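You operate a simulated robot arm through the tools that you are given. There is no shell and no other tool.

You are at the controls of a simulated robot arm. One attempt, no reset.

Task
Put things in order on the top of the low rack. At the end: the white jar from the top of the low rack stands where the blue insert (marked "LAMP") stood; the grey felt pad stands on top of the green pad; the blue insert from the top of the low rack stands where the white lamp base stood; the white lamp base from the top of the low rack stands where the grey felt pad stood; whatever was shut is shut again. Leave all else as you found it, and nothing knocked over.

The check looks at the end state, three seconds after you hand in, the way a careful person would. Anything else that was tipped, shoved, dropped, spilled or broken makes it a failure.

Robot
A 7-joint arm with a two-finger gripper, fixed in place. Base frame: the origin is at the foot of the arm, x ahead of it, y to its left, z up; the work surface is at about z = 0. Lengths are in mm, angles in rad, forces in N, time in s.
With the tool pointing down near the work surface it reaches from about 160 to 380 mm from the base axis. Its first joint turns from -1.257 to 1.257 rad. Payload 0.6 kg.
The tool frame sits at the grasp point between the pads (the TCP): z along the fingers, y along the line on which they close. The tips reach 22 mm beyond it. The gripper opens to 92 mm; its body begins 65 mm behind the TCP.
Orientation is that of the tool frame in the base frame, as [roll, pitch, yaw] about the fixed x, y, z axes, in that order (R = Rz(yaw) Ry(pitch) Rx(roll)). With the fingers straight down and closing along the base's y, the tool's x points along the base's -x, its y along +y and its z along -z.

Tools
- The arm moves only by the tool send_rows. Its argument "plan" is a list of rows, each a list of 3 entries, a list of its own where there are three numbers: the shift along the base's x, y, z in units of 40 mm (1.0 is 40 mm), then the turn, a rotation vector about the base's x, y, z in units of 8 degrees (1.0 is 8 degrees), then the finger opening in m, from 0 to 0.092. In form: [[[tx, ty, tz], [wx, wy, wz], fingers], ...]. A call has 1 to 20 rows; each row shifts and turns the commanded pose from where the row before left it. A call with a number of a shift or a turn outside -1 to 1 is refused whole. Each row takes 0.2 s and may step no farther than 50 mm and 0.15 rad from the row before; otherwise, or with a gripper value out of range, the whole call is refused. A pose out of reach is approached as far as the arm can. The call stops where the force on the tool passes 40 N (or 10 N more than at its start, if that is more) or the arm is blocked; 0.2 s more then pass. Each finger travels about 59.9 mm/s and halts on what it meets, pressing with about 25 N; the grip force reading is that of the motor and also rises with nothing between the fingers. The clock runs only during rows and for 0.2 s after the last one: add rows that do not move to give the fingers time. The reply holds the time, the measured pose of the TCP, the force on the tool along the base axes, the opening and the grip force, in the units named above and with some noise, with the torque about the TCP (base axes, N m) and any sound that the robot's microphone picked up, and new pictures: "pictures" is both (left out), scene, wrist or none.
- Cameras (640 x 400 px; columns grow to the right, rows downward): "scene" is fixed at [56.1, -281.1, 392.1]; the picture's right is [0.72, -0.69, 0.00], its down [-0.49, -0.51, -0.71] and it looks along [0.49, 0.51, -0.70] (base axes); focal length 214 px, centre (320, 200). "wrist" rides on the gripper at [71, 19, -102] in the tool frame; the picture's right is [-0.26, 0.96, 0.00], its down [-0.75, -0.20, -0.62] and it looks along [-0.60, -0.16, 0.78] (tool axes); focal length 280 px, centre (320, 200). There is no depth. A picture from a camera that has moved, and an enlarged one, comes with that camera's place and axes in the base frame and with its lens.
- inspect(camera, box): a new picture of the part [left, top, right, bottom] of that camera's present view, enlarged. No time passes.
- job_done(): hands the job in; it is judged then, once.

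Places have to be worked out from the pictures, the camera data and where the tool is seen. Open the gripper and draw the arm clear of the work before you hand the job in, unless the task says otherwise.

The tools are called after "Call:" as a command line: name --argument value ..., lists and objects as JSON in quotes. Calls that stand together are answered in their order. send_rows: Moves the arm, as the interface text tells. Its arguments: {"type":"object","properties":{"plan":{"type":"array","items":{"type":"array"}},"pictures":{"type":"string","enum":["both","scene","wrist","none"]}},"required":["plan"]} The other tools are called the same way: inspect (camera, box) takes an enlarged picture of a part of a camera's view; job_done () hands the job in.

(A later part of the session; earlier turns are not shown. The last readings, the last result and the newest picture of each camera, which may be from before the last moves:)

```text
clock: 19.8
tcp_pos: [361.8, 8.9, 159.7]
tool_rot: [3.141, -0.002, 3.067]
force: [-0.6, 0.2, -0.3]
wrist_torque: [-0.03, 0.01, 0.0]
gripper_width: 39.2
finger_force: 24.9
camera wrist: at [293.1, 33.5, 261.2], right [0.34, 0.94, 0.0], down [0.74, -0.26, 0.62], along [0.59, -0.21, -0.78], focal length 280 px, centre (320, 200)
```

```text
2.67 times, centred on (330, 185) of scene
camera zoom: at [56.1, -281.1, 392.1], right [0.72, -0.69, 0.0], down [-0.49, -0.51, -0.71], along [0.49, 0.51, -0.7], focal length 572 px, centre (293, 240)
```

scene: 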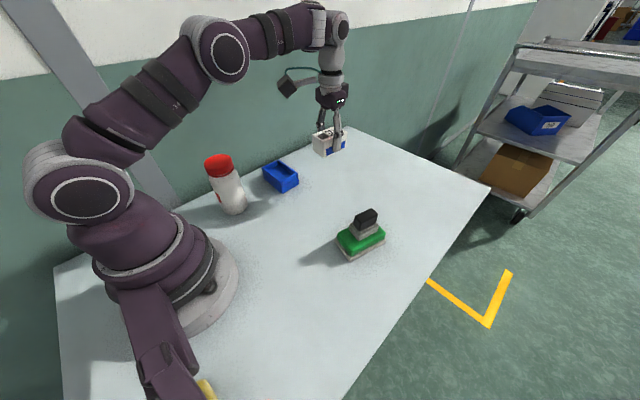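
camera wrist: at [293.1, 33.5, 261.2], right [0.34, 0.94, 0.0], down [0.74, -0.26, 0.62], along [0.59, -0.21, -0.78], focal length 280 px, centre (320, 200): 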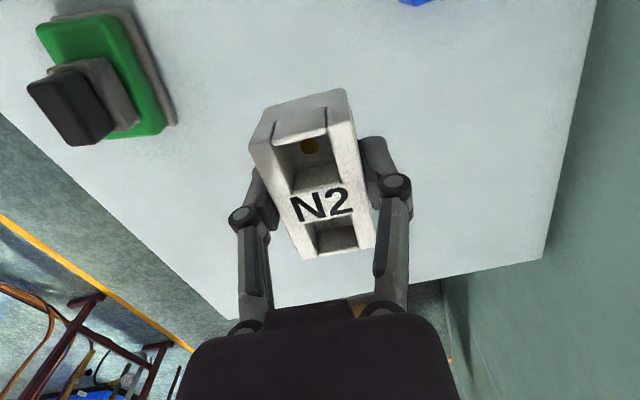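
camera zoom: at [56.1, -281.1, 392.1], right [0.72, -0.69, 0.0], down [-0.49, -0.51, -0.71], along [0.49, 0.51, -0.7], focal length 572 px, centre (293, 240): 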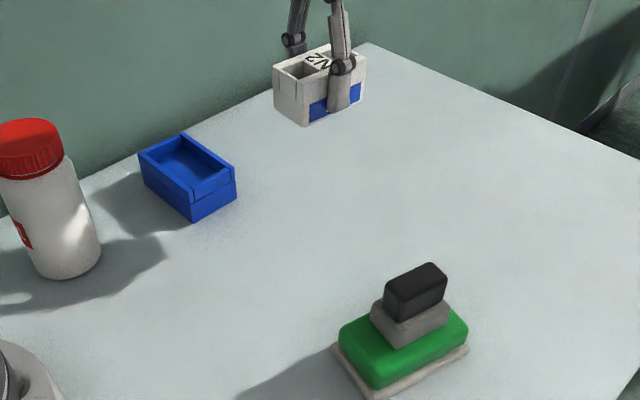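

N2 is held level above its target. I lower 124 mm to leave about 5–6 mm.

Call:
send_rows --plan '[[[0, 0, -0.5], [0, 0, 0], 0.0], [[0, 0, -0.9], [0, 0, 0], 0.0], [[0, 0, -0.9], [0, 0, 0], 0.0], [[0, 0, -0.5], [0, 0, 0], 0.0], [[0, 0, -0.3], [0, 0, 0], 0.0], [[0, 0, 0], [0, 0, 0], 0.0], [[0, 0, 0], [0, 0, 0], 0.0]]' --pictures "both"

Call:
inspect --camera "scene" --box '[290, 150, 370, 220]'

```text
clock: 21.4
tcp_pos: [361.4, 10.1, 37.4]
tool_rot: [3.14, 0.0, 3.066]
force: [0.2, -0.3, -0.8]
wrist_torque: [0.02, 0.01, 0.0]
gripper_width: 39.3
finger_force: 25.1
camera wrist: at [292.2, 33.9, 138.3], right [0.34, 0.94, 0.0], down [0.74, -0.26, 0.63], along [0.59, -0.21, -0.78], focal length 280 px, centre (320, 200)
```

scene: 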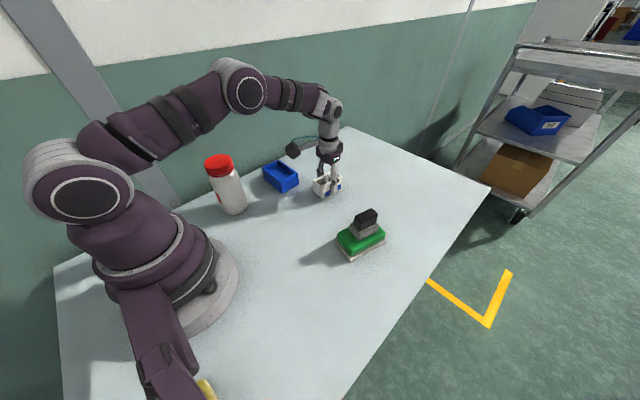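
wrist: 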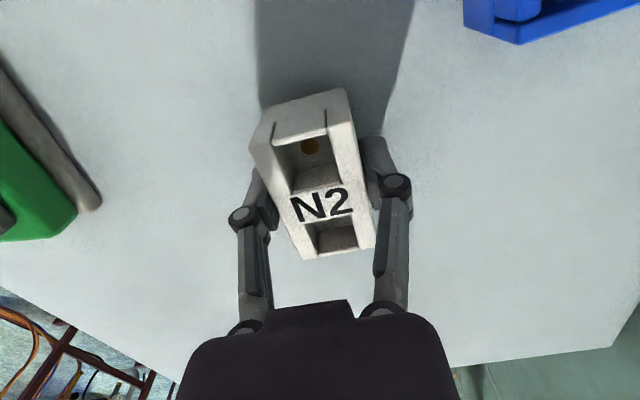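

```text
5.71 times, centred on (330, 185) of scene
camera zoom: at [56.1, -281.1, 392.1], right [0.72, -0.69, 0.0], down [-0.49, -0.51, -0.71], along [0.49, 0.51, -0.7], focal length 1226 px, centre (263, 286)
```

zoom: 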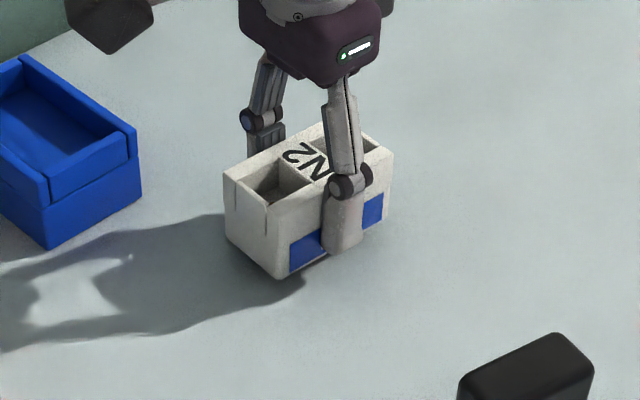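

It hangs about 6–7 mm above the table at (361,10). I lower the last bit in fine steps.

Call:
send_rows --plan '[[[0, 0, -0.06], [0, 0, 0], 0.0], [[0, 0, -0.06], [0, 0, 0], 0.0], [[0, 0, 0], [0, 0, 0], 0.0], [[0, 0, 0], [0, 0, 0], 0.0]]' --pictures "none"

Call:
send_rows --plan '[[[0, 0, -0.03], [0, 0, 0], 0.0], [[0, 0, 0], [0, 0, 0], 0.0]]' --pictures "none"

```text
clock: 22.4
tcp_pos: [362.3, 10.1, 31.1]
tool_rot: [3.14, -0.001, 3.065]
force: [0.5, -0.2, -0.3]
wrist_torque: [-0.02, 0.0, -0.01]
gripper_width: 39.3
finger_force: 25.0
```

```text
clock: 23.0
tcp_pos: [361.3, 10.5, 31.4]
tool_rot: [-3.14, 0.0, 3.063]
force: [0.4, -0.1, -1.3]
wrist_torque: [0.03, 0.02, -0.02]
gripper_width: 39.5
finger_force: 24.6
```

No contact yet; another millimetre or so.

Call:
send_rows --plan '[[[0, 0, -0.02], [0, 0, 0], 0.0], [[0, 0, 0], [0, 0, 0], 0.0]]' --pictures "wrist"

```text
clock: 23.6
tcp_pos: [361.8, 9.7, 31.1]
tool_rot: [3.141, 0.002, 3.064]
force: [-4.4, 1.1, 15.5]
wrist_torque: [-0.02, 0.03, 0.0]
gripper_width: 39.4
finger_force: 25.3
camera wrist: at [292.8, 34.3, 131.2], right [0.34, 0.94, 0.0], down [0.73, -0.26, 0.63], along [0.59, -0.21, -0.78], focal length 280 px, centre (320, 200)
```

wrist: 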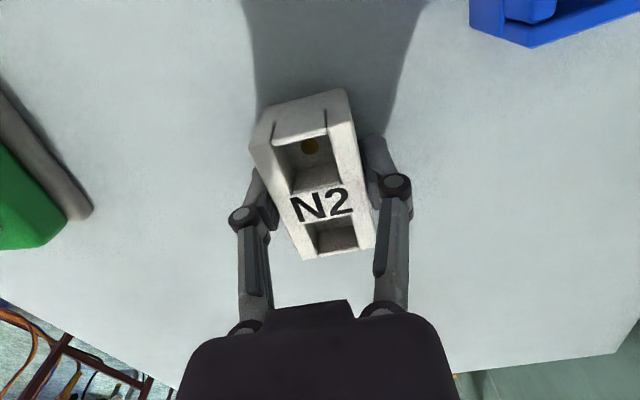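

Contact at 15 N. I back off half a millimetre and open the fingers evenly.

Call:
send_rows --plan '[[[0, 0, 0.012], [0, 0, 0], 0.0], [[0, 0, 0], [0, 0, 0], 0.045], [[0, 0, 0], [0, 0, 0], 0.06], [[0, 0, 0], [0, 0, 0], 0.075], [[0, 0, 0], [0, 0, 0], 0.075]]' --pictures "both"

Call:
inspect --camera "scene" --box '[290, 150, 370, 220]'

```text
clock: 24.8
tcp_pos: [361.8, 10.6, 31.2]
tool_rot: [3.141, -0.001, 3.065]
force: [-0.2, 0.3, -0.2]
wrist_torque: [0.01, 0.0, -0.01]
gripper_width: 74.7
finger_force: 0.1
camera wrist: at [292.5, 34.5, 131.6], right [0.34, 0.94, 0.0], down [0.74, -0.26, 0.62], along [0.59, -0.21, -0.78], focal length 280 px, centre (320, 200)
```

scene: 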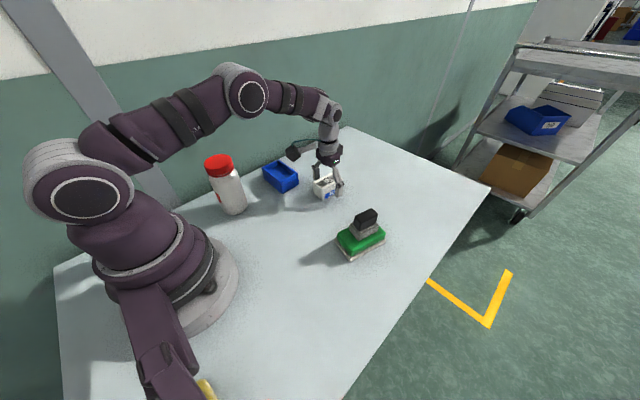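
wrist: 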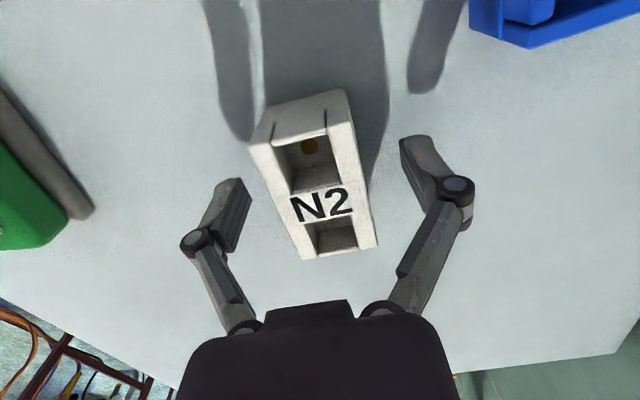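

```text
5.71 times, centred on (330, 185) of scene
camera zoom: at [56.1, -281.1, 392.1], right [0.72, -0.69, 0.0], down [-0.49, -0.51, -0.71], along [0.49, 0.51, -0.7], focal length 1226 px, centre (263, 286)
```

zoom: 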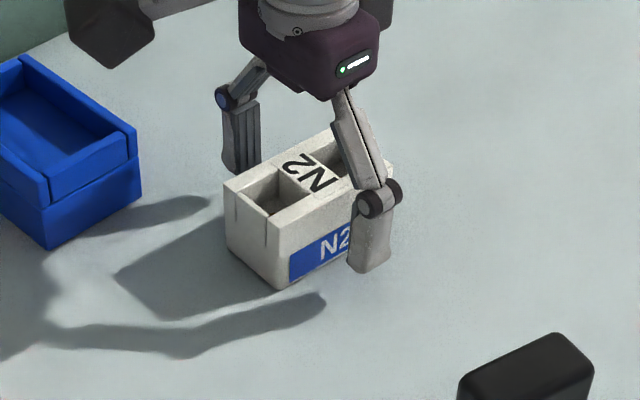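

N2 stands upright at the felt pad's old place. I rise straight up, then swing over the blue insert (centre ≈ (300,129.5), square to the axes) turning the tool about +94° so the fingers close along x.

Call:
send_rows --plan '[[[0, 0, 0.5], [0, 0, 0], 0.075], [[0, 0, 0.75], [0, 0, 0], 0.075], [[0, 0, 1], [0, 0, 0], 0.075], [[0, 0, 0.75], [0, 0, 0], 0.075], [[-0.128, 0.249, 0], [0, 0, 0.983], 0.08], [[-0.128, 0.249, 0], [0, 0, 0.983], 0.085], [[-0.128, 0.249, 0], [0, 0, 0.983], 0.09], [[-0.128, 0.249, 0], [0, 0, 0.983], 0.092], [[-0.128, 0.249, 0], [0, 0, 0.983], 0.092], [[-0.128, 0.249, 0], [0, 0, 0.983], 0.092], [[-0.128, 0.249, 0], [0, 0, 0.983], 0.092], [[-0.128, 0.249, 0], [0, 0, 0.983], 0.092], [[-0.128, 0.249, 0], [0, 0, 0.983], 0.092], [[-0.128, 0.249, 0], [0, 0, 0.983], 0.092], [[-0.128, 0.249, 0], [0, 0, 0.983], 0.092], [[-0.128, 0.249, 0], [0, 0, 0.983], 0.092], [[0, 0, 0], [0, 0, 0], 0.092], [[0, 0, 0], [0, 0, 0], 0.092]]' --pictures "both"

Call:
inspect --camera "scene" --box '[240, 130, 400, 270]'

Call:
inspect --camera "wrist" --box '[200, 0, 440, 200]'

```text
clock: 28.6
tcp_pos: [299.9, 131.2, 150.3]
tool_rot: [3.141, 0.001, -1.571]
force: [0.0, -0.3, 0.3]
wrist_torque: [-0.02, 0.04, 0.01]
gripper_width: 91.7
finger_force: 0.1
camera wrist: at [280.9, 59.6, 251.7], right [-0.96, 0.26, 0.0], down [0.2, 0.75, 0.62], along [0.16, 0.6, -0.78], focal length 280 px, centre (320, 200)
```

scene: 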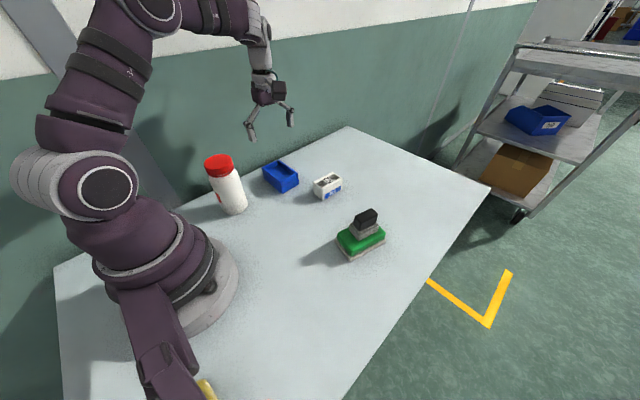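
wrist: 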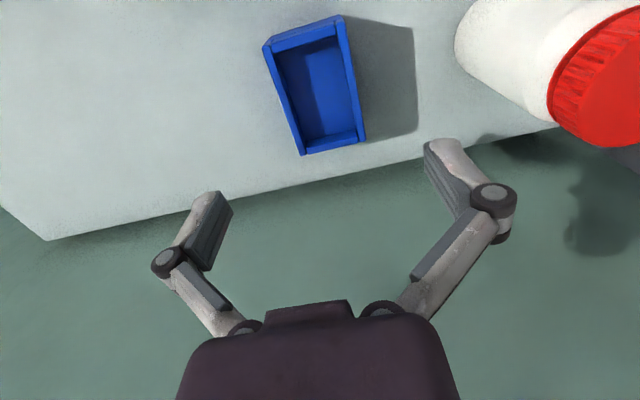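

```text
2.86 times, centred on (320, 200) of scene
camera zoom: at [56.1, -281.1, 392.1], right [0.72, -0.69, 0.0], down [-0.49, -0.51, -0.71], along [0.49, 0.51, -0.7], focal length 613 px, centre (320, 200)
```

zoom: 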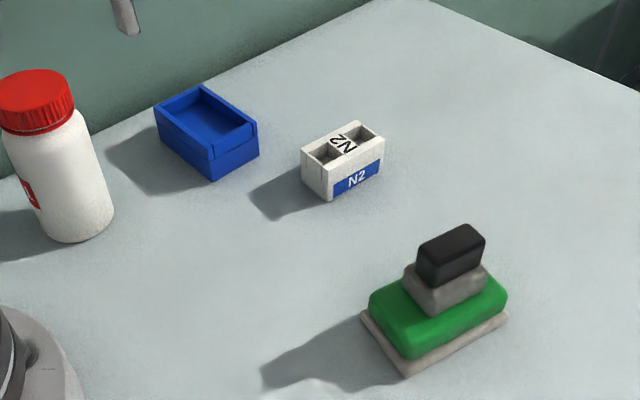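

```text
2.00 times, centred on (320, 100) of wrist
camera zoom: at [280.9, 59.6, 251.7], right [-0.96, 0.26, 0.0], down [0.2, 0.75, 0.62], along [0.16, 0.6, -0.78], focal length 561 px, centre (320, 400)
```

zoom: 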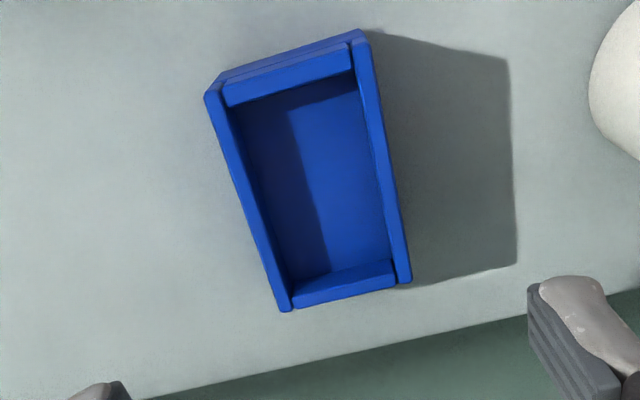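

The insert's centre is ≈ (299.9,128.5) with the TCP at ≈ (299.9,130.6). I shift 2 mm in -y and descend to z ≈ 27.

Call:
send_rows --plan '[[[0, -0.05, -0.6], [0, 0, 0], 0.092], [[0, 0, -0.9], [0, 0, 0], 0.092], [[0, 0, -0.9], [0, 0, 0], 0.092], [[0, 0, -0.4], [0, 0, 0], 0.092], [[0, 0, -0.27], [0, 0, 0], 0.092], [[0, 0, 0], [0, 0, 0], 0.092], [[0, 0, 0], [0, 0, 0], 0.092]]' --pictures "both"

Call:
inspect --camera "scene" --box '[230, 120, 350, 210]'

```text
clock: 30.2
tcp_pos: [301.9, 129.7, 28.7]
tool_rot: [3.141, 0.0, -1.571]
force: [-0.2, 0.1, 0.2]
wrist_torque: [0.04, 0.01, -0.03]
gripper_width: 91.9
finger_force: 0.0
camera wrist: at [281.8, 57.3, 129.1], right [-0.96, 0.26, 0.0], down [0.21, 0.75, 0.63], along [0.16, 0.6, -0.78], focal length 280 px, centre (320, 200)
```

scene: 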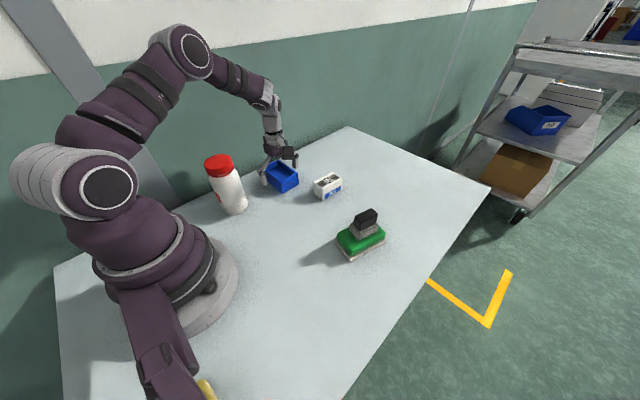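
wrist: 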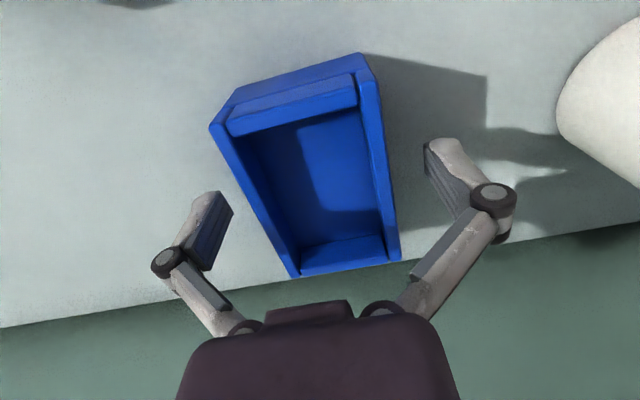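

```text
4.44 times, centred on (290, 165) of scene
camera zoom: at [56.1, -281.1, 392.1], right [0.72, -0.69, 0.0], down [-0.49, -0.51, -0.71], along [0.49, 0.51, -0.7], focal length 953 px, centre (453, 356)
```

zoom: 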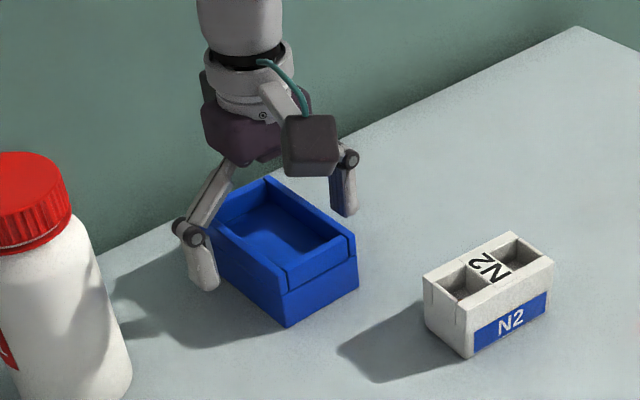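

The fingers straddle the insert's long sides centrally. I close on it.

Call:
send_rows --plan '[[[0, 0, 0], [0, 0, 0], 0.075], [[0, 0, 0], [0, 0, 0], 0.062], [[0, 0, 0], [0, 0, 0], 0.0], [[0, 0, 0], [0, 0, 0], 0.0], [[0, 0, 0], [0, 0, 0], 0.0]]' --pictures "wrist"

```text
clock: 31.4
tcp_pos: [300.9, 128.6, 28.8]
tool_rot: [3.141, 0.0, -1.572]
force: [0.0, -0.1, 3.2]
wrist_torque: [-0.02, 0.08, 0.02]
gripper_width: 57.5
finger_force: 24.8
camera wrist: at [281.8, 57.3, 129.3], right [-0.96, 0.26, 0.0], down [0.21, 0.75, 0.63], along [0.16, 0.6, -0.78], focal length 280 px, centre (320, 200)
```

wrist: 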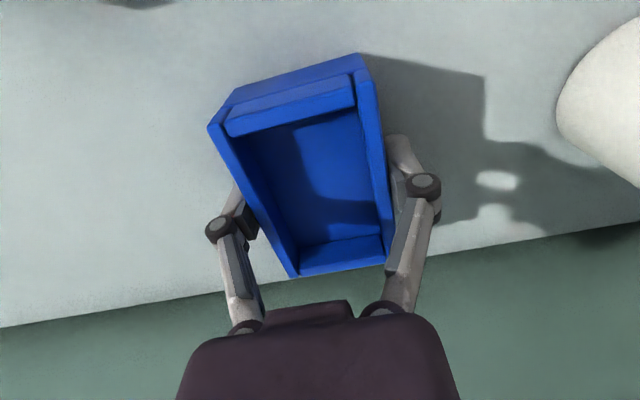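

Gripped at 57.5 mm. I lift 40 mm and check that the whole insert comes up level.

Call:
send_rows --plan '[[[0, 0, 0.3], [0, 0, 0], 0.0], [[0, 0, 0.7], [0, 0, 0], 0.0], [[0, 0, 0], [0, 0, 0], 0.0]]' --pictures "both"

Call:
inspect --camera "scene" --box '[230, 110, 350, 210]'

```text
clock: 32.2
tcp_pos: [300.9, 125.6, 68.8]
tool_rot: [3.141, 0.0, -1.573]
force: [-0.7, -0.3, -2.1]
wrist_torque: [0.0, 0.01, 0.01]
gripper_width: 57.7
finger_force: 25.4
camera wrist: at [281.1, 54.8, 168.7], right [-0.96, 0.26, 0.0], down [0.21, 0.75, 0.63], along [0.16, 0.6, -0.78], focal length 280 px, centre (320, 200)
```

scene: 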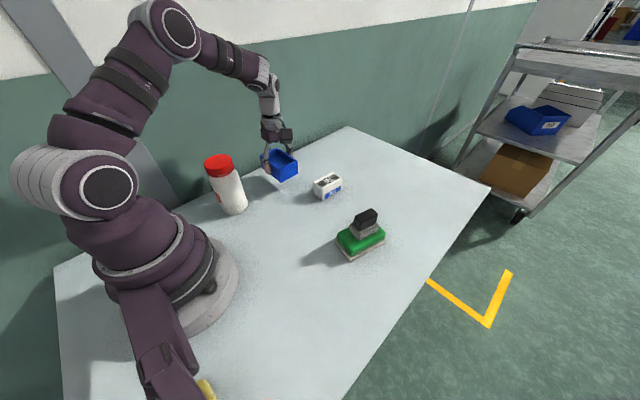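
wrist: 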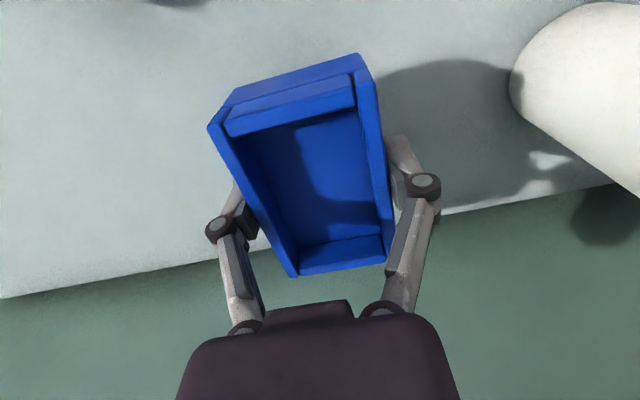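

```text
4.00 times, centred on (290, 160) of scene
camera zoom: at [56.1, -281.1, 392.1], right [0.72, -0.69, 0.0], down [-0.49, -0.51, -0.71], along [0.49, 0.51, -0.7], focal length 858 px, centre (440, 360)
```

zoom: 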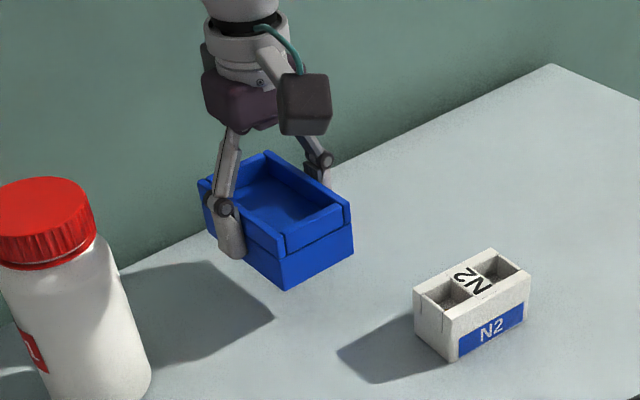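

The whole insert came up level in one piece. I lift to ≈ 168 and carry it to above the lamp base's old place (≈ (137.5,-190)), turning it with the arm so its long side lies as the lamp base's did.

Call:
send_rows --plan '[[[0, 0, 0.8], [0, 0, 0], 0.0], [[0, 0, 1], [0, 0, 0], 0.0], [[0, 0, 0.7], [0, 0, 0], 0.0], [[-0.34, -0.6635, 0], [0, 0, -0.983], 0.0], [[-0.34, -0.6635, 0], [0, 0, -0.983], 0.0], [[-0.34, -0.6635, 0], [0, 0, -0.983], 0.0], [[-0.34, -0.6635, 0], [0, 0, -0.983], 0.0], [[-0.34, -0.6635, 0], [0, 0, -0.983], 0.0], [[-0.34, -0.6635, 0], [0, 0, -0.983], 0.0], [[-0.34, -0.6635, 0], [0, 0, -0.983], 0.0], [[-0.34, -0.6635, 0], [0, 0, -0.983], 0.0], [[-0.34, -0.6635, 0], [0, 0, -0.983], 0.0], [[-0.34, -0.6635, 0], [0, 0, -0.983], 0.0], [[-0.34, -0.6635, 0], [0, 0, -0.983], 0.0], [[-0.34, -0.6635, 0], [0, 0, -0.983], 0.0], [[0, 0, 0], [0, 0, 0], 0.0], [[0, 0, 0], [0, 0, 0], 0.0], [[0, 0, 0], [0, 0, 0], 0.0]]' --pictures "both"

Call:
inspect --camera "wrist" --box '[180, 0, 460, 300]'

```text
clock: 36.0
tcp_pos: [134.7, -188.2, 168.2]
tool_rot: [3.141, 0.001, 3.065]
force: [0.0, 1.1, -1.5]
wrist_torque: [-0.02, 0.0, 0.0]
gripper_width: 57.5
finger_force: 25.1
camera wrist: at [67.8, -164.1, 269.3], right [0.34, 0.94, 0.0], down [0.74, -0.26, 0.62], along [0.59, -0.21, -0.78], focal length 280 px, centre (320, 200)
```

scene: 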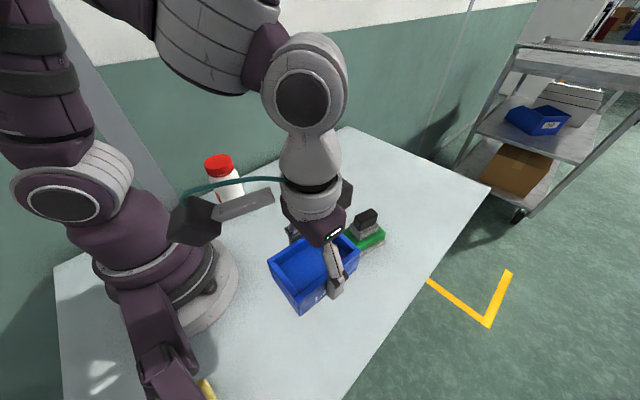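
wrist: 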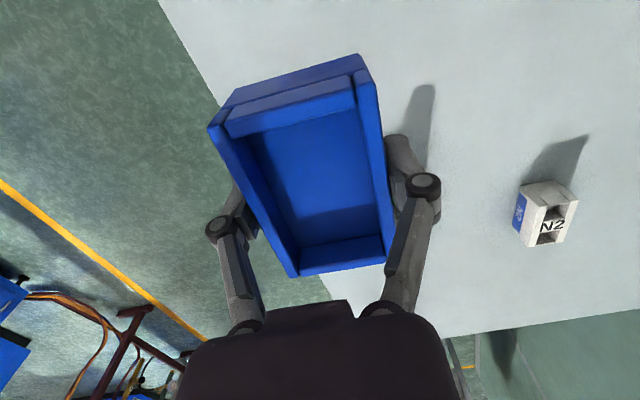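

```text
1.33 times, centred on (320, 150) of wrist
camera zoom: at [67.8, -164.1, 269.3], right [0.34, 0.94, 0.0], down [0.74, -0.26, 0.62], along [0.59, -0.21, -0.78], focal length 374 px, centre (320, 267)
```

zoom: 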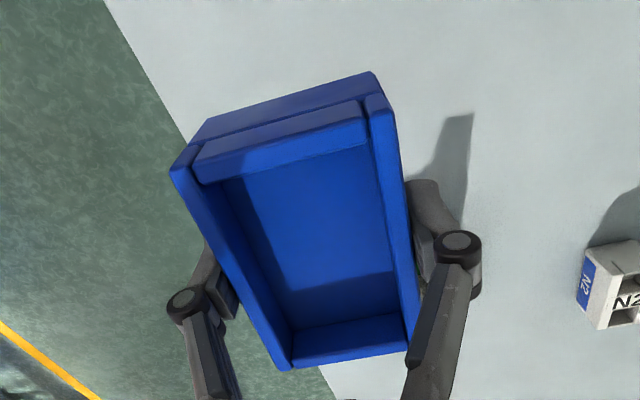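

The insert is above its target; there seems to be a white mark on the face now turned to the scene camera. I'll enlarge it.

Call:
inspect --camera "scene" --box '[250, 220, 380, 320]'

```text
4.00 times, centred on (315, 270) of scene
camera zoom: at [56.1, -281.1, 392.1], right [0.72, -0.69, 0.0], down [-0.49, -0.51, -0.71], along [0.49, 0.51, -0.7], focal length 858 px, centre (340, -80)
```

zoom: 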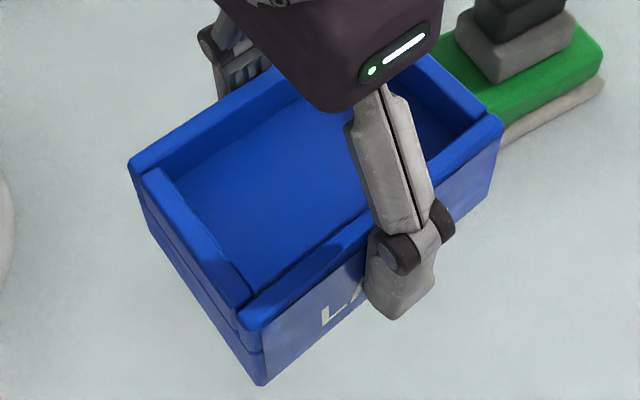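

The mark reads "LA…", so this is the LAMP insert. I lower it to about 6 mm above the table.

Call:
send_rows --plan '[[[0, 0, -0.5], [0, 0, 0], 0.0], [[0, 0, -0.9], [0, 0, 0], 0.0], [[0, 0, -0.9], [0, 0, 0], 0.0], [[0, 0, -0.65], [0, 0, 0], 0.0], [[0, 0, -0.4], [0, 0, 0], 0.0], [[0, 0, 0], [0, 0, 0], 0.0], [[0, 0, 0], [0, 0, 0], 0.0]]' --pictures "both"

Call:
inspect --camera "scene" --box '[260, 240, 380, 350]'

```text
clock: 37.6
tcp_pos: [136.7, -189.6, 31.5]
tool_rot: [-3.141, 0.0, 3.064]
force: [0.2, -0.3, -1.5]
wrist_torque: [-0.02, 0.0, -0.02]
gripper_width: 57.6
finger_force: 24.8
camera wrist: at [68.0, -165.8, 133.4], right [0.34, 0.94, 0.0], down [0.74, -0.26, 0.63], along [0.59, -0.21, -0.78], focal length 280 px, centre (320, 200)
```

scene: 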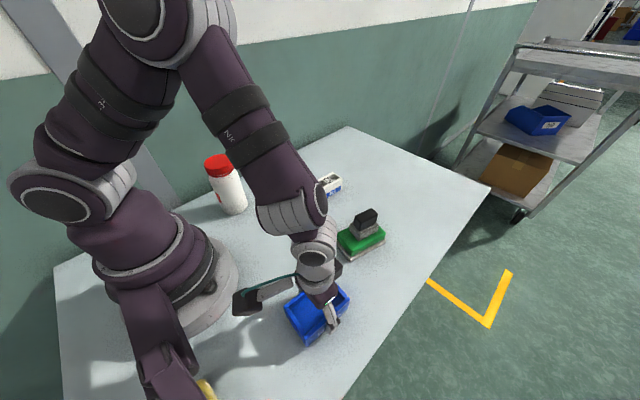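
wrist: 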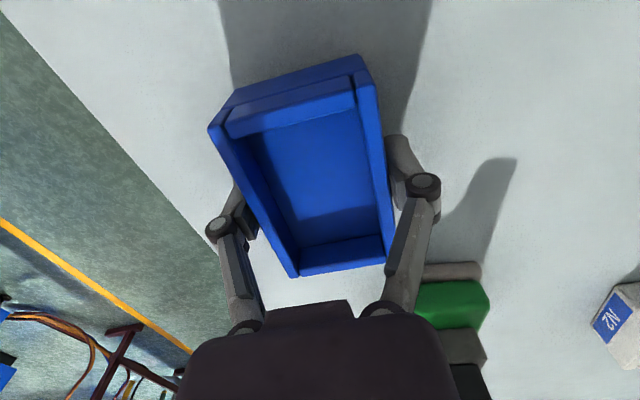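

```text
3.64 times, centred on (320, 295) of scene
camera zoom: at [56.1, -281.1, 392.1], right [0.72, -0.69, 0.0], down [-0.49, -0.51, -0.71], along [0.49, 0.51, -0.7], focal length 780 px, centre (320, -146)
```

zoom: 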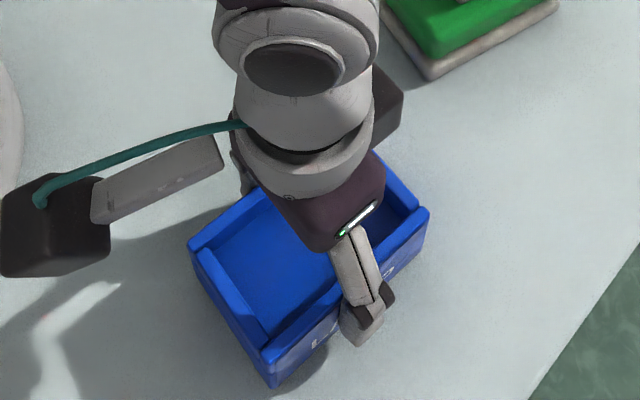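

It is at (137,-190), about 4 mm up. I lower in fine steps.

Call:
send_rows --plan '[[[0, 0, -0.04], [0, 0, 0], 0.0], [[0, 0, -0.02], [0, 0, 0], 0.0], [[0, 0, 0], [0, 0, 0], 0.0]]' --pictures "none"

Call:
send_rows --plan '[[[0, 0, -0.02], [0, 0, 0], 0.0], [[0, 0, 0], [0, 0, 0], 0.0]]' --pictures "none"

```text
clock: 38.4
tcp_pos: [137.1, -188.8, 30.1]
tool_rot: [-3.141, 0.001, 3.066]
force: [-0.8, 0.0, -1.9]
wrist_torque: [-0.02, 0.01, 0.01]
gripper_width: 57.7
finger_force: 25.3
```

```text
clock: 39.0
tcp_pos: [136.8, -188.8, 28.6]
tool_rot: [-3.141, 0.001, 3.064]
force: [-1.2, 0.6, -2.2]
wrist_torque: [-0.01, 0.0, -0.02]
gripper_width: 57.7
finger_force: 25.2
```

No contact yet; another 0.8 mm.

Call:
send_rows --plan '[[[0, 0, -0.02], [0, 0, 0], 0.0], [[0, 0, 0], [0, 0, 0], 0.0]]' --pictures "none"

```text
clock: 39.6
tcp_pos: [137.3, -188.8, 29.2]
tool_rot: [-3.141, -0.001, 3.066]
force: [0.6, -0.2, -2.3]
wrist_torque: [0.02, 0.01, 0.05]
gripper_width: 57.4
finger_force: 24.8
```

Call:
send_rows --plan '[[[0, 0, -0.02], [0, 0, 0], 0.0], [[0, 0, 0], [0, 0, 0], 0.0]]' --pictures "wrist"

```text
clock: 40.2
tcp_pos: [136.8, -188.9, 28.0]
tool_rot: [3.14, 0.0, 3.065]
force: [0.5, -0.1, -1.3]
wrist_torque: [-0.04, -0.03, 0.0]
gripper_width: 57.5
finger_force: 25.1
camera wrist: at [67.6, -165.4, 129.9], right [0.34, 0.94, 0.0], down [0.74, -0.26, 0.62], along [0.59, -0.21, -0.78], focal length 280 px, centre (320, 200)
```

wrist: 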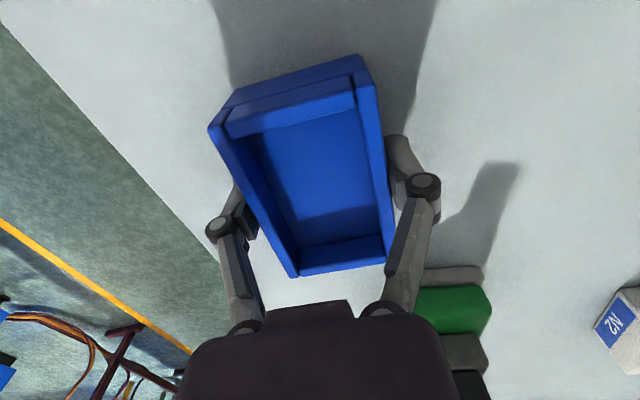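

Still no contact at z ≈ 27.9 (grasped at ≈ 27.3), so I go 0.8 mm further.

Call:
send_rows --plan '[[[0, 0, -0.02], [0, 0, 0], 0.0], [[0, 0, 0], [0, 0, 0], 0.0]]' --pictures "none"

```text
clock: 40.8
tcp_pos: [136.3, -190.3, 29.3]
tool_rot: [3.141, 0.001, 3.067]
force: [-3.4, 4.2, 17.8]
wrist_torque: [0.09, -0.01, 0.0]
gripper_width: 57.9
finger_force: 24.9
```

Contact at 18 N. I back off 0.5 mm and open the fingers.

Call:
send_rows --plan '[[[0, 0, 0.013], [0, 0, 0], 0.0], [[0, 0, 0], [0, 0, 0], 0.062], [[0, 0, 0], [0, 0, 0], 0.075], [[0, 0, 0], [0, 0, 0], 0.092], [[0, 0, 0], [0, 0, 0], 0.092]]' --pictures "both"

Call:
inspect --camera "scene" --box '[260, 240, 380, 350]'

```text
clock: 42.0
tcp_pos: [137.3, -189.2, 28.5]
tool_rot: [-3.141, 0.001, 3.065]
force: [0.6, 0.1, 0.1]
wrist_torque: [0.04, 0.0, 0.01]
gripper_width: 91.9
finger_force: 0.1
camera wrist: at [67.8, -165.2, 129.3], right [0.34, 0.94, 0.0], down [0.74, -0.26, 0.63], along [0.59, -0.21, -0.78], focal length 280 px, centre (320, 200)
```

scene: 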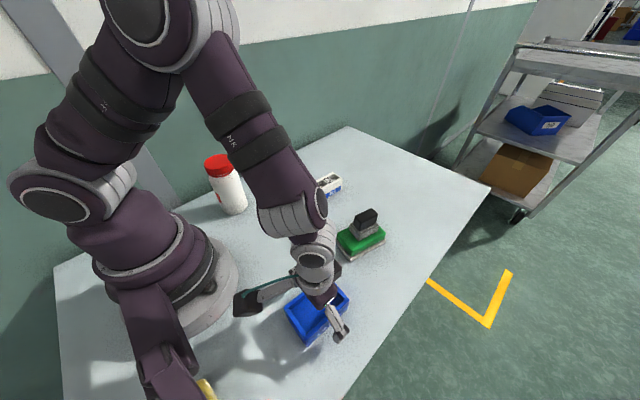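
wrist: 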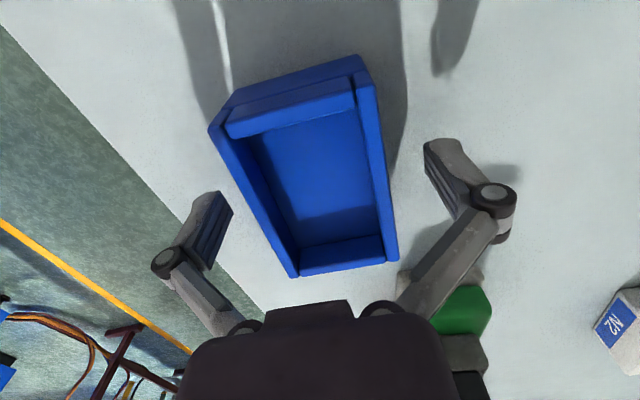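

```text
3.64 times, centred on (320, 295) of scene
camera zoom: at [56.1, -281.1, 392.1], right [0.72, -0.69, 0.0], down [-0.49, -0.51, -0.71], along [0.49, 0.51, -0.7], focal length 780 px, centre (320, -146)
```

zoom: 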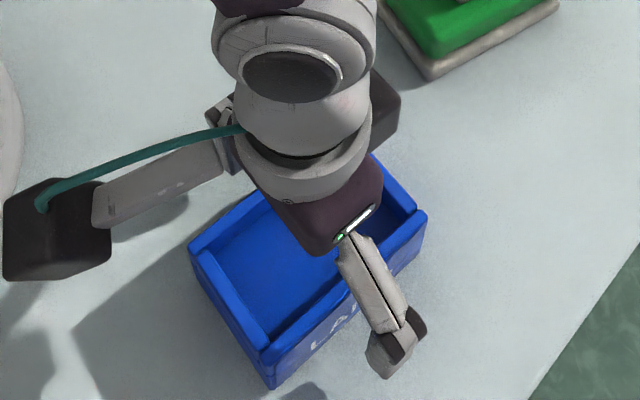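

The insert stands at the lamp base's old place. Now the jar: I rise to z ≈ 248, well above everything, and arc round to above the jar with the tool turned so the fingers close along x.

Call:
send_rows --plan '[[[0, 0, 0.5], [0, 0, 0], 0.092], [[0, 0, 1], [0, 0, 0], 0.092], [[0, 0, 1], [0, 0, 0], 0.092], [[0, 0, 1], [0, 0, 0], 0.092], [[0, 0, 1], [0, 0, 0], 0.092], [[0, 0, 1], [0, 0, 0], 0.092], [[0.683, 0.44, 0], [0, 0, 0.983], 0.092], [[0.628, 0.538, 0], [0, 0, 0.983], 0.092], [[0.533, 0.645, 0], [0, 0, 0.983], 0.092], [[0.4, 0.738, 0], [0, 0, 0.983], 0.092], [[0.27, 0.795, 0], [0, 0, 0.983], 0.092], [[0.135, 0.83, 0], [0, 0, 0.983], 0.092], [[-0.003, 0.835, 0], [0, 0, 0.983], 0.092], [[-0.143, 0.818, 0], [0, 0, 0.983], 0.092], [[-0.298, 0.765, 0], [0, 0, 0.983], 0.092], [[-0.44, 0.68, 0], [0, 0, 0.983], 0.092], [[-0.56, 0.568, 0], [0, 0, 0.983], 0.092], [[-0.613, 0.46, 0], [0, 0, 0.983], 0.092], [[0, 0, 0], [0, 0, 0], 0.092], [[0, 0, 0], [0, 0, 0], 0.092]]' --pictures "both"

Call:
inspect --camera "wrist" --box '[200, 0, 440, 180]'

Call:
inspect --camera "scene" --box '[240, 150, 420, 350]'

```text
clock: 46.2
tcp_pos: [158.0, 133.6, 246.6]
tool_rot: [3.141, 0.001, -1.571]
force: [0.9, 1.1, 0.4]
wrist_torque: [0.01, -0.02, 0.01]
gripper_width: 91.9
finger_force: 0.1
camera wrist: at [140.0, 63.3, 348.5], right [-0.96, 0.26, 0.0], down [0.2, 0.75, 0.62], along [0.16, 0.6, -0.78], focal length 280 px, centre (320, 200)
```

scene: 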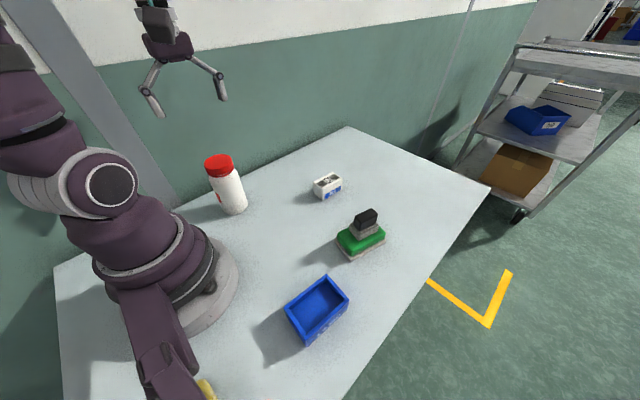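
wrist: 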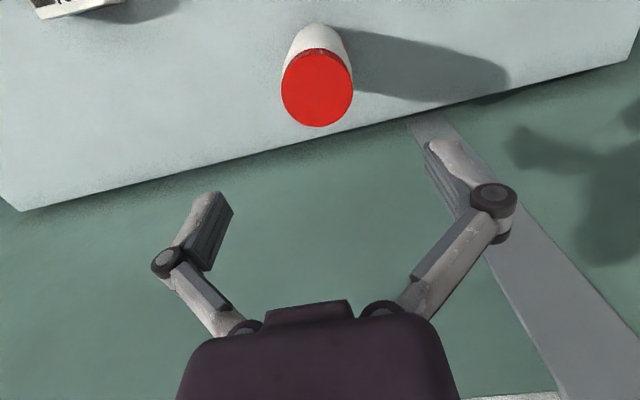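

```text
2.22 times, centred on (320, 90) of wrist
camera zoom: at [140.0, 63.3, 348.5], right [-0.96, 0.26, 0.0], down [0.2, 0.75, 0.62], along [0.16, 0.6, -0.78], focal length 623 px, centre (320, 444)
```

zoom: 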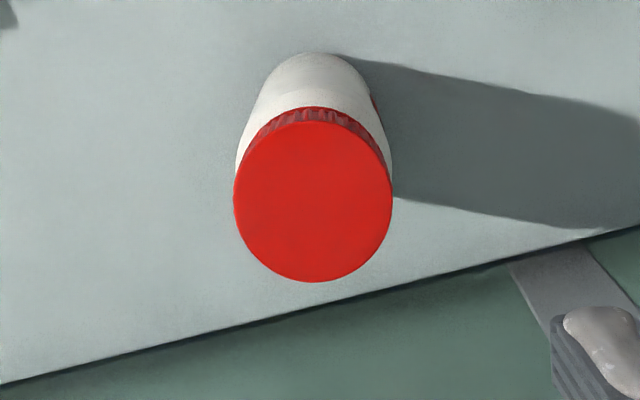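

```text
2.00 times, centred on (330, 250) of scene
camera zoom: at [56.1, -281.1, 392.1], right [0.72, -0.69, 0.0], down [-0.49, -0.51, -0.71], along [0.49, 0.51, -0.7], focal length 429 px, centre (300, 100)
```

zoom: 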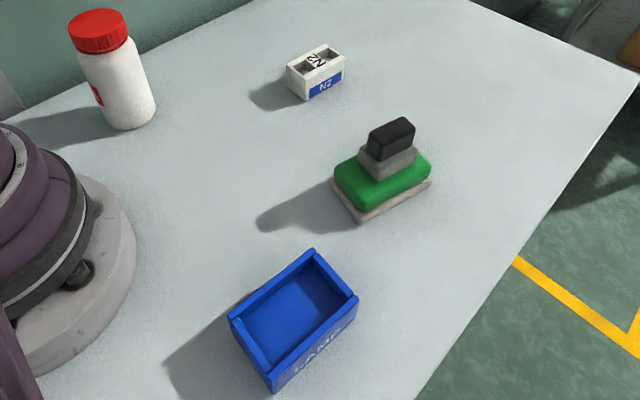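

Insert reads "LAMP" and everything placed so far stands well. The jar's axis works out at ≈ (160.5,130), lid top ≈ 134; I shift -5 mm in y and descend to z ≈ 165 (tips above the lid) for a check.

Call:
send_rows --plan '[[[0, -0.12, -0.5], [0, 0, 0], 0.092], [[0, 0, -0.9], [0, 0, 0], 0.092], [[0, 0, -0.6], [0, 0, 0], 0.092], [[0, 0, 0], [0, 0, 0], 0.092], [[0, 0, 0], [0, 0, 0], 0.092], [[0, 0, 0], [0, 0, 0], 0.092]]' --pictures "both"

Call:
inspect --camera "scene" --box '[140, 50, 280, 230]'

```text
clock: 47.6
tcp_pos: [161.4, 129.6, 168.0]
tool_rot: [3.141, -0.001, -1.571]
force: [0.9, 0.5, -0.6]
wrist_torque: [-0.02, -0.02, 0.0]
gripper_width: 92.1
finger_force: 0.0
camera wrist: at [142.5, 57.9, 268.3], right [-0.96, 0.26, 0.0], down [0.21, 0.75, 0.63], along [0.16, 0.6, -0.78], focal length 280 px, centre (320, 200)
```

scene: 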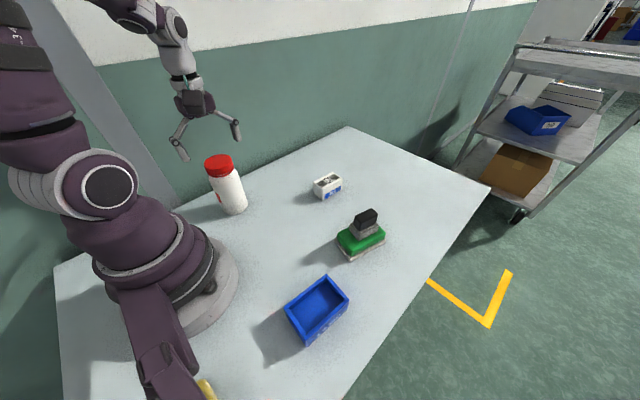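
wrist: 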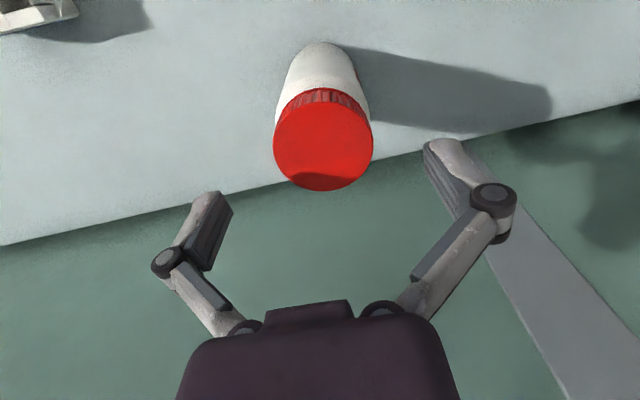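

```text
2.22 times, centred on (210, 140) of scene
camera zoom: at [56.1, -281.1, 392.1], right [0.72, -0.69, 0.0], down [-0.49, -0.51, -0.71], along [0.49, 0.51, -0.7], focal length 477 px, centre (564, 333)
```

zoom: 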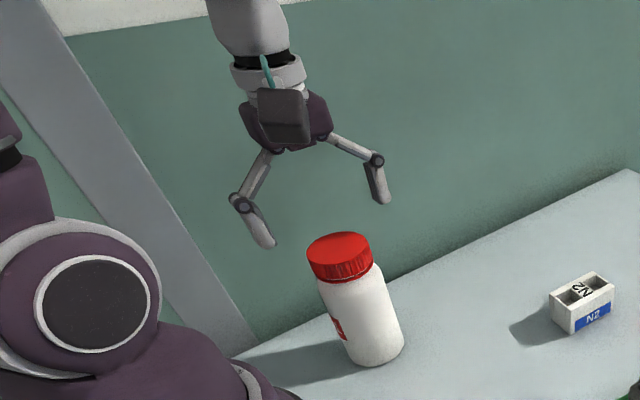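

TCP ≈ (161.5,129) matches the jar's axis (≈ (160,129)). I descend to z ≈ 84, which puts the pads on the straight body below the shoulder and the gripper body clear of the lid.

Call:
send_rows --plan '[[[-0.02, 0, -0.4], [0, 0, 0], 0.092], [[0, 0, -0.7], [0, 0, 0], 0.092], [[0, 0, -0.6], [0, 0, 0], 0.092], [[0, 0, -0.36], [0, 0, 0], 0.092], [[0, 0, 0], [0, 0, 0], 0.092], [[0, 0, 0], [0, 0, 0], 0.092]]' --pictures "both"

Call:
inspect --camera "scene" --box '[150, 90, 290, 230]'

```text
clock: 49.0
tcp_pos: [161.1, 130.0, 86.1]
tool_rot: [-3.142, 0.0, -1.574]
force: [0.9, 0.7, -0.3]
wrist_torque: [-0.01, -0.05, 0.0]
gripper_width: 91.9
finger_force: 0.1
camera wrist: at [142.2, 58.4, 187.0], right [-0.96, 0.26, 0.0], down [0.21, 0.75, 0.62], along [0.16, 0.6, -0.78], focal length 280 px, centre (320, 200)
```

scene: 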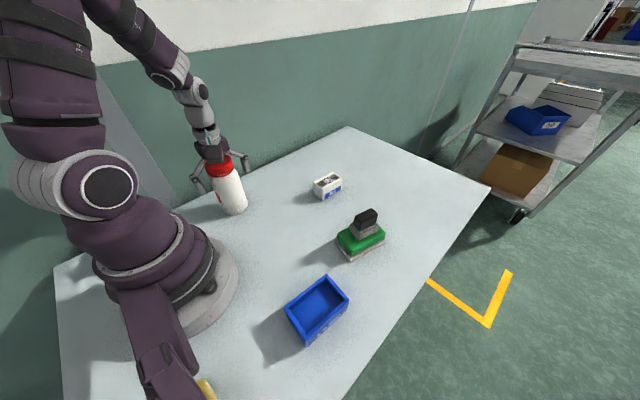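
wrist: 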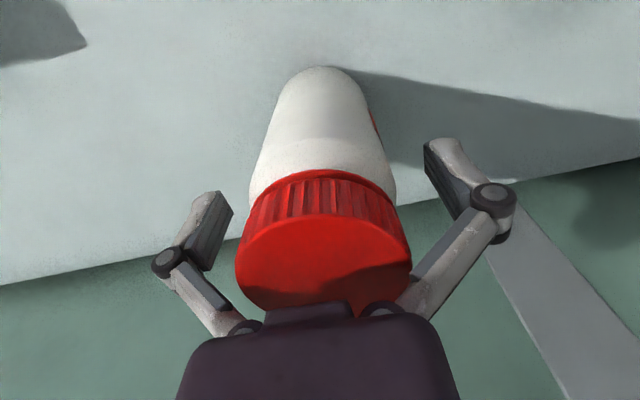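

```text
2.86 times, centred on (220, 160) of scene
camera zoom: at [56.1, -281.1, 392.1], right [0.72, -0.69, 0.0], down [-0.49, -0.51, -0.71], along [0.49, 0.51, -0.7], focal length 613 px, centre (606, 314)
```

zoom: 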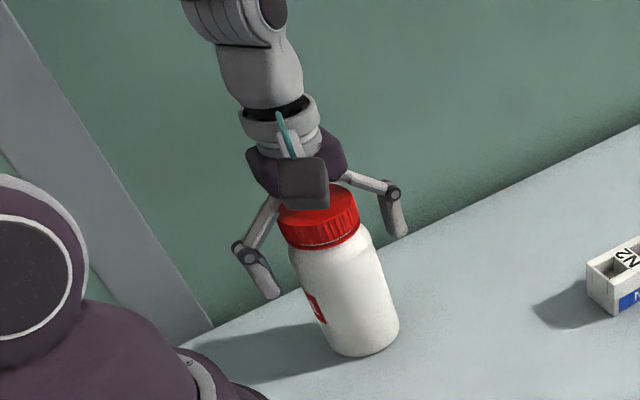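

No contact force, the jar is centred between the fingers and the pads face the straight body. I close gently.

Call:
send_rows --plan '[[[0, 0, 0], [0, 0, 0], 0.075], [[0, 0, 0], [0, 0, 0], 0.068], [[0, 0, 0], [0, 0, 0], 0.0], [[0, 0, 0], [0, 0, 0], 0.0], [[0, 0, 0], [0, 0, 0], 0.0]]' --pictures "both"

Call:
inspect --camera "scene" --box '[150, 90, 290, 230]'

```text
clock: 50.2
tcp_pos: [160.7, 129.5, 86.3]
tool_rot: [-3.141, -0.001, -1.573]
force: [-1.7, -0.6, 35.3]
wrist_torque: [-0.07, -0.02, 0.02]
gripper_width: 71.8
finger_force: 24.9
camera wrist: at [142.3, 58.6, 187.3], right [-0.96, 0.26, 0.0], down [0.2, 0.75, 0.63], along [0.17, 0.6, -0.78], focal length 280 px, centre (320, 200)
```

scene: 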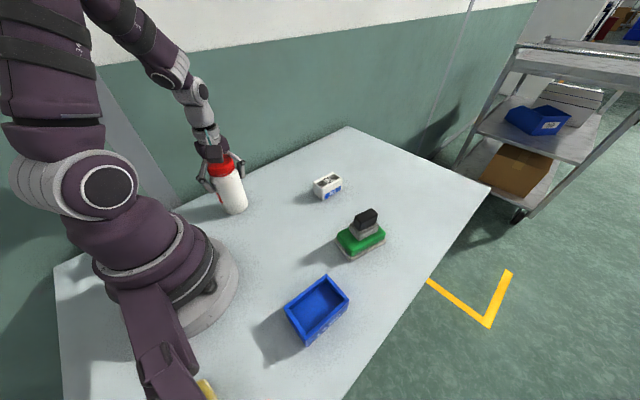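
wrist: 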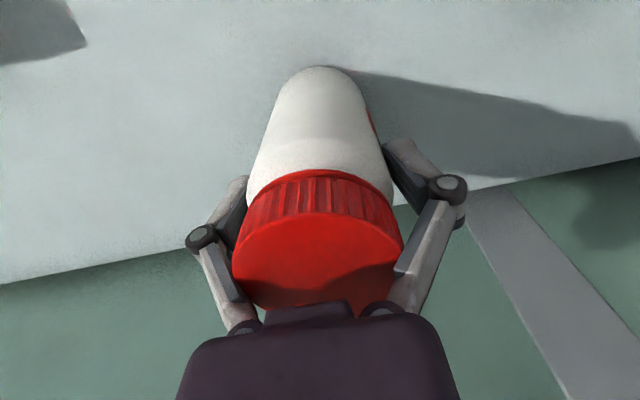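

```text
2.86 times, centred on (220, 160) of scene
camera zoom: at [56.0, -281.1, 392.1], right [0.72, -0.69, 0.0], down [-0.49, -0.51, -0.71], along [0.49, 0.51, -0.7], focal length 613 px, centre (606, 314)
```

zoom: 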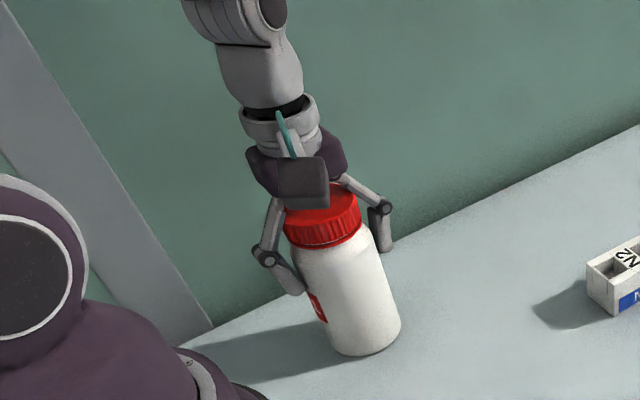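

Upward force of 35 N and a stop at 72 mm: the finger links seem to be bearing on the lid's edge rather than the pads on the body, so I'm too low. I open again and then look, before regrasping higher.

Call:
send_rows --plan '[[[0, 0, 0], [0, 0, 0], 0.092], [[0, 0, 0], [0, 0, 0], 0.092], [[0, 0, 0], [0, 0, 0], 0.092]]' --pictures "both"

Call:
inspect --camera "wrist" --box '[140, 40, 520, 320]'

Call:
inspect --camera "scene" --box '[180, 120, 270, 220]'

```text
clock: 51.0
tcp_pos: [160.9, 128.6, 86.4]
tool_rot: [3.141, 0.002, -1.571]
force: [0.7, 0.0, 0.2]
wrist_torque: [-0.02, -0.04, -0.01]
gripper_width: 92.0
finger_force: 0.0
camera wrist: at [142.1, 58.4, 187.0], right [-0.96, 0.26, 0.0], down [0.21, 0.75, 0.62], along [0.16, 0.6, -0.78], focal length 280 px, centre (320, 200)
```

scene: 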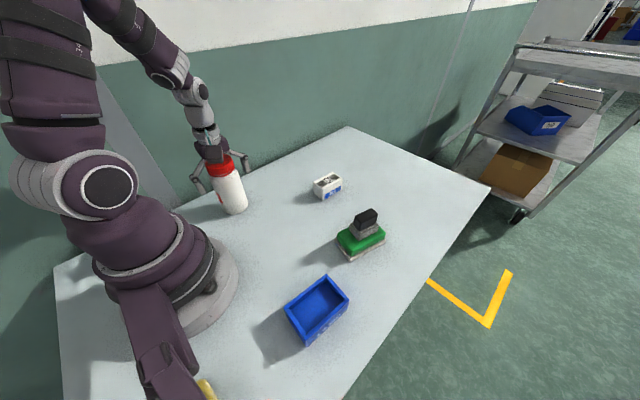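
wrist: 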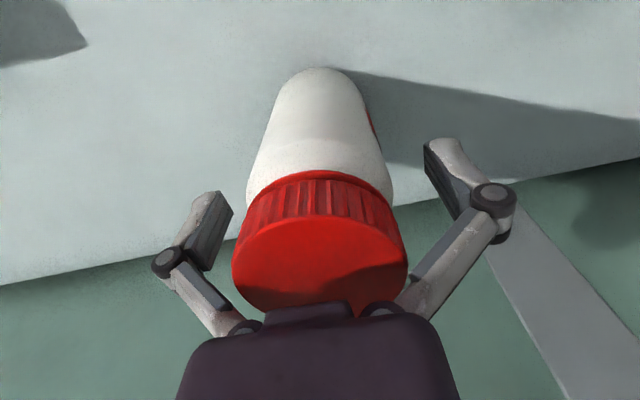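

```text
1.43 times, centred on (330, 180) of wrist
camera zoom: at [142.1, 58.4, 187.0], right [-0.96, 0.26, 0.0], down [0.21, 0.75, 0.62], along [0.16, 0.6, -0.78], focal length 401 px, centre (306, 229)
```

zoom: 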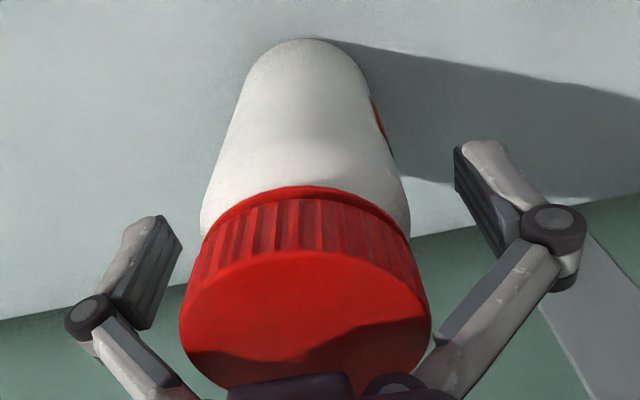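

```text
4.00 times, centred on (225, 170) of scene
camera zoom: at [56.1, -281.1, 392.1], right [0.72, -0.69, 0.0], down [-0.49, -0.51, -0.71], along [0.49, 0.51, -0.7], focal length 858 px, centre (700, 320)
```

zoom: 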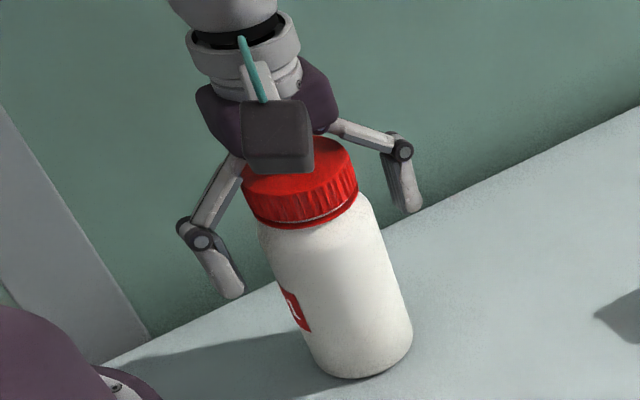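

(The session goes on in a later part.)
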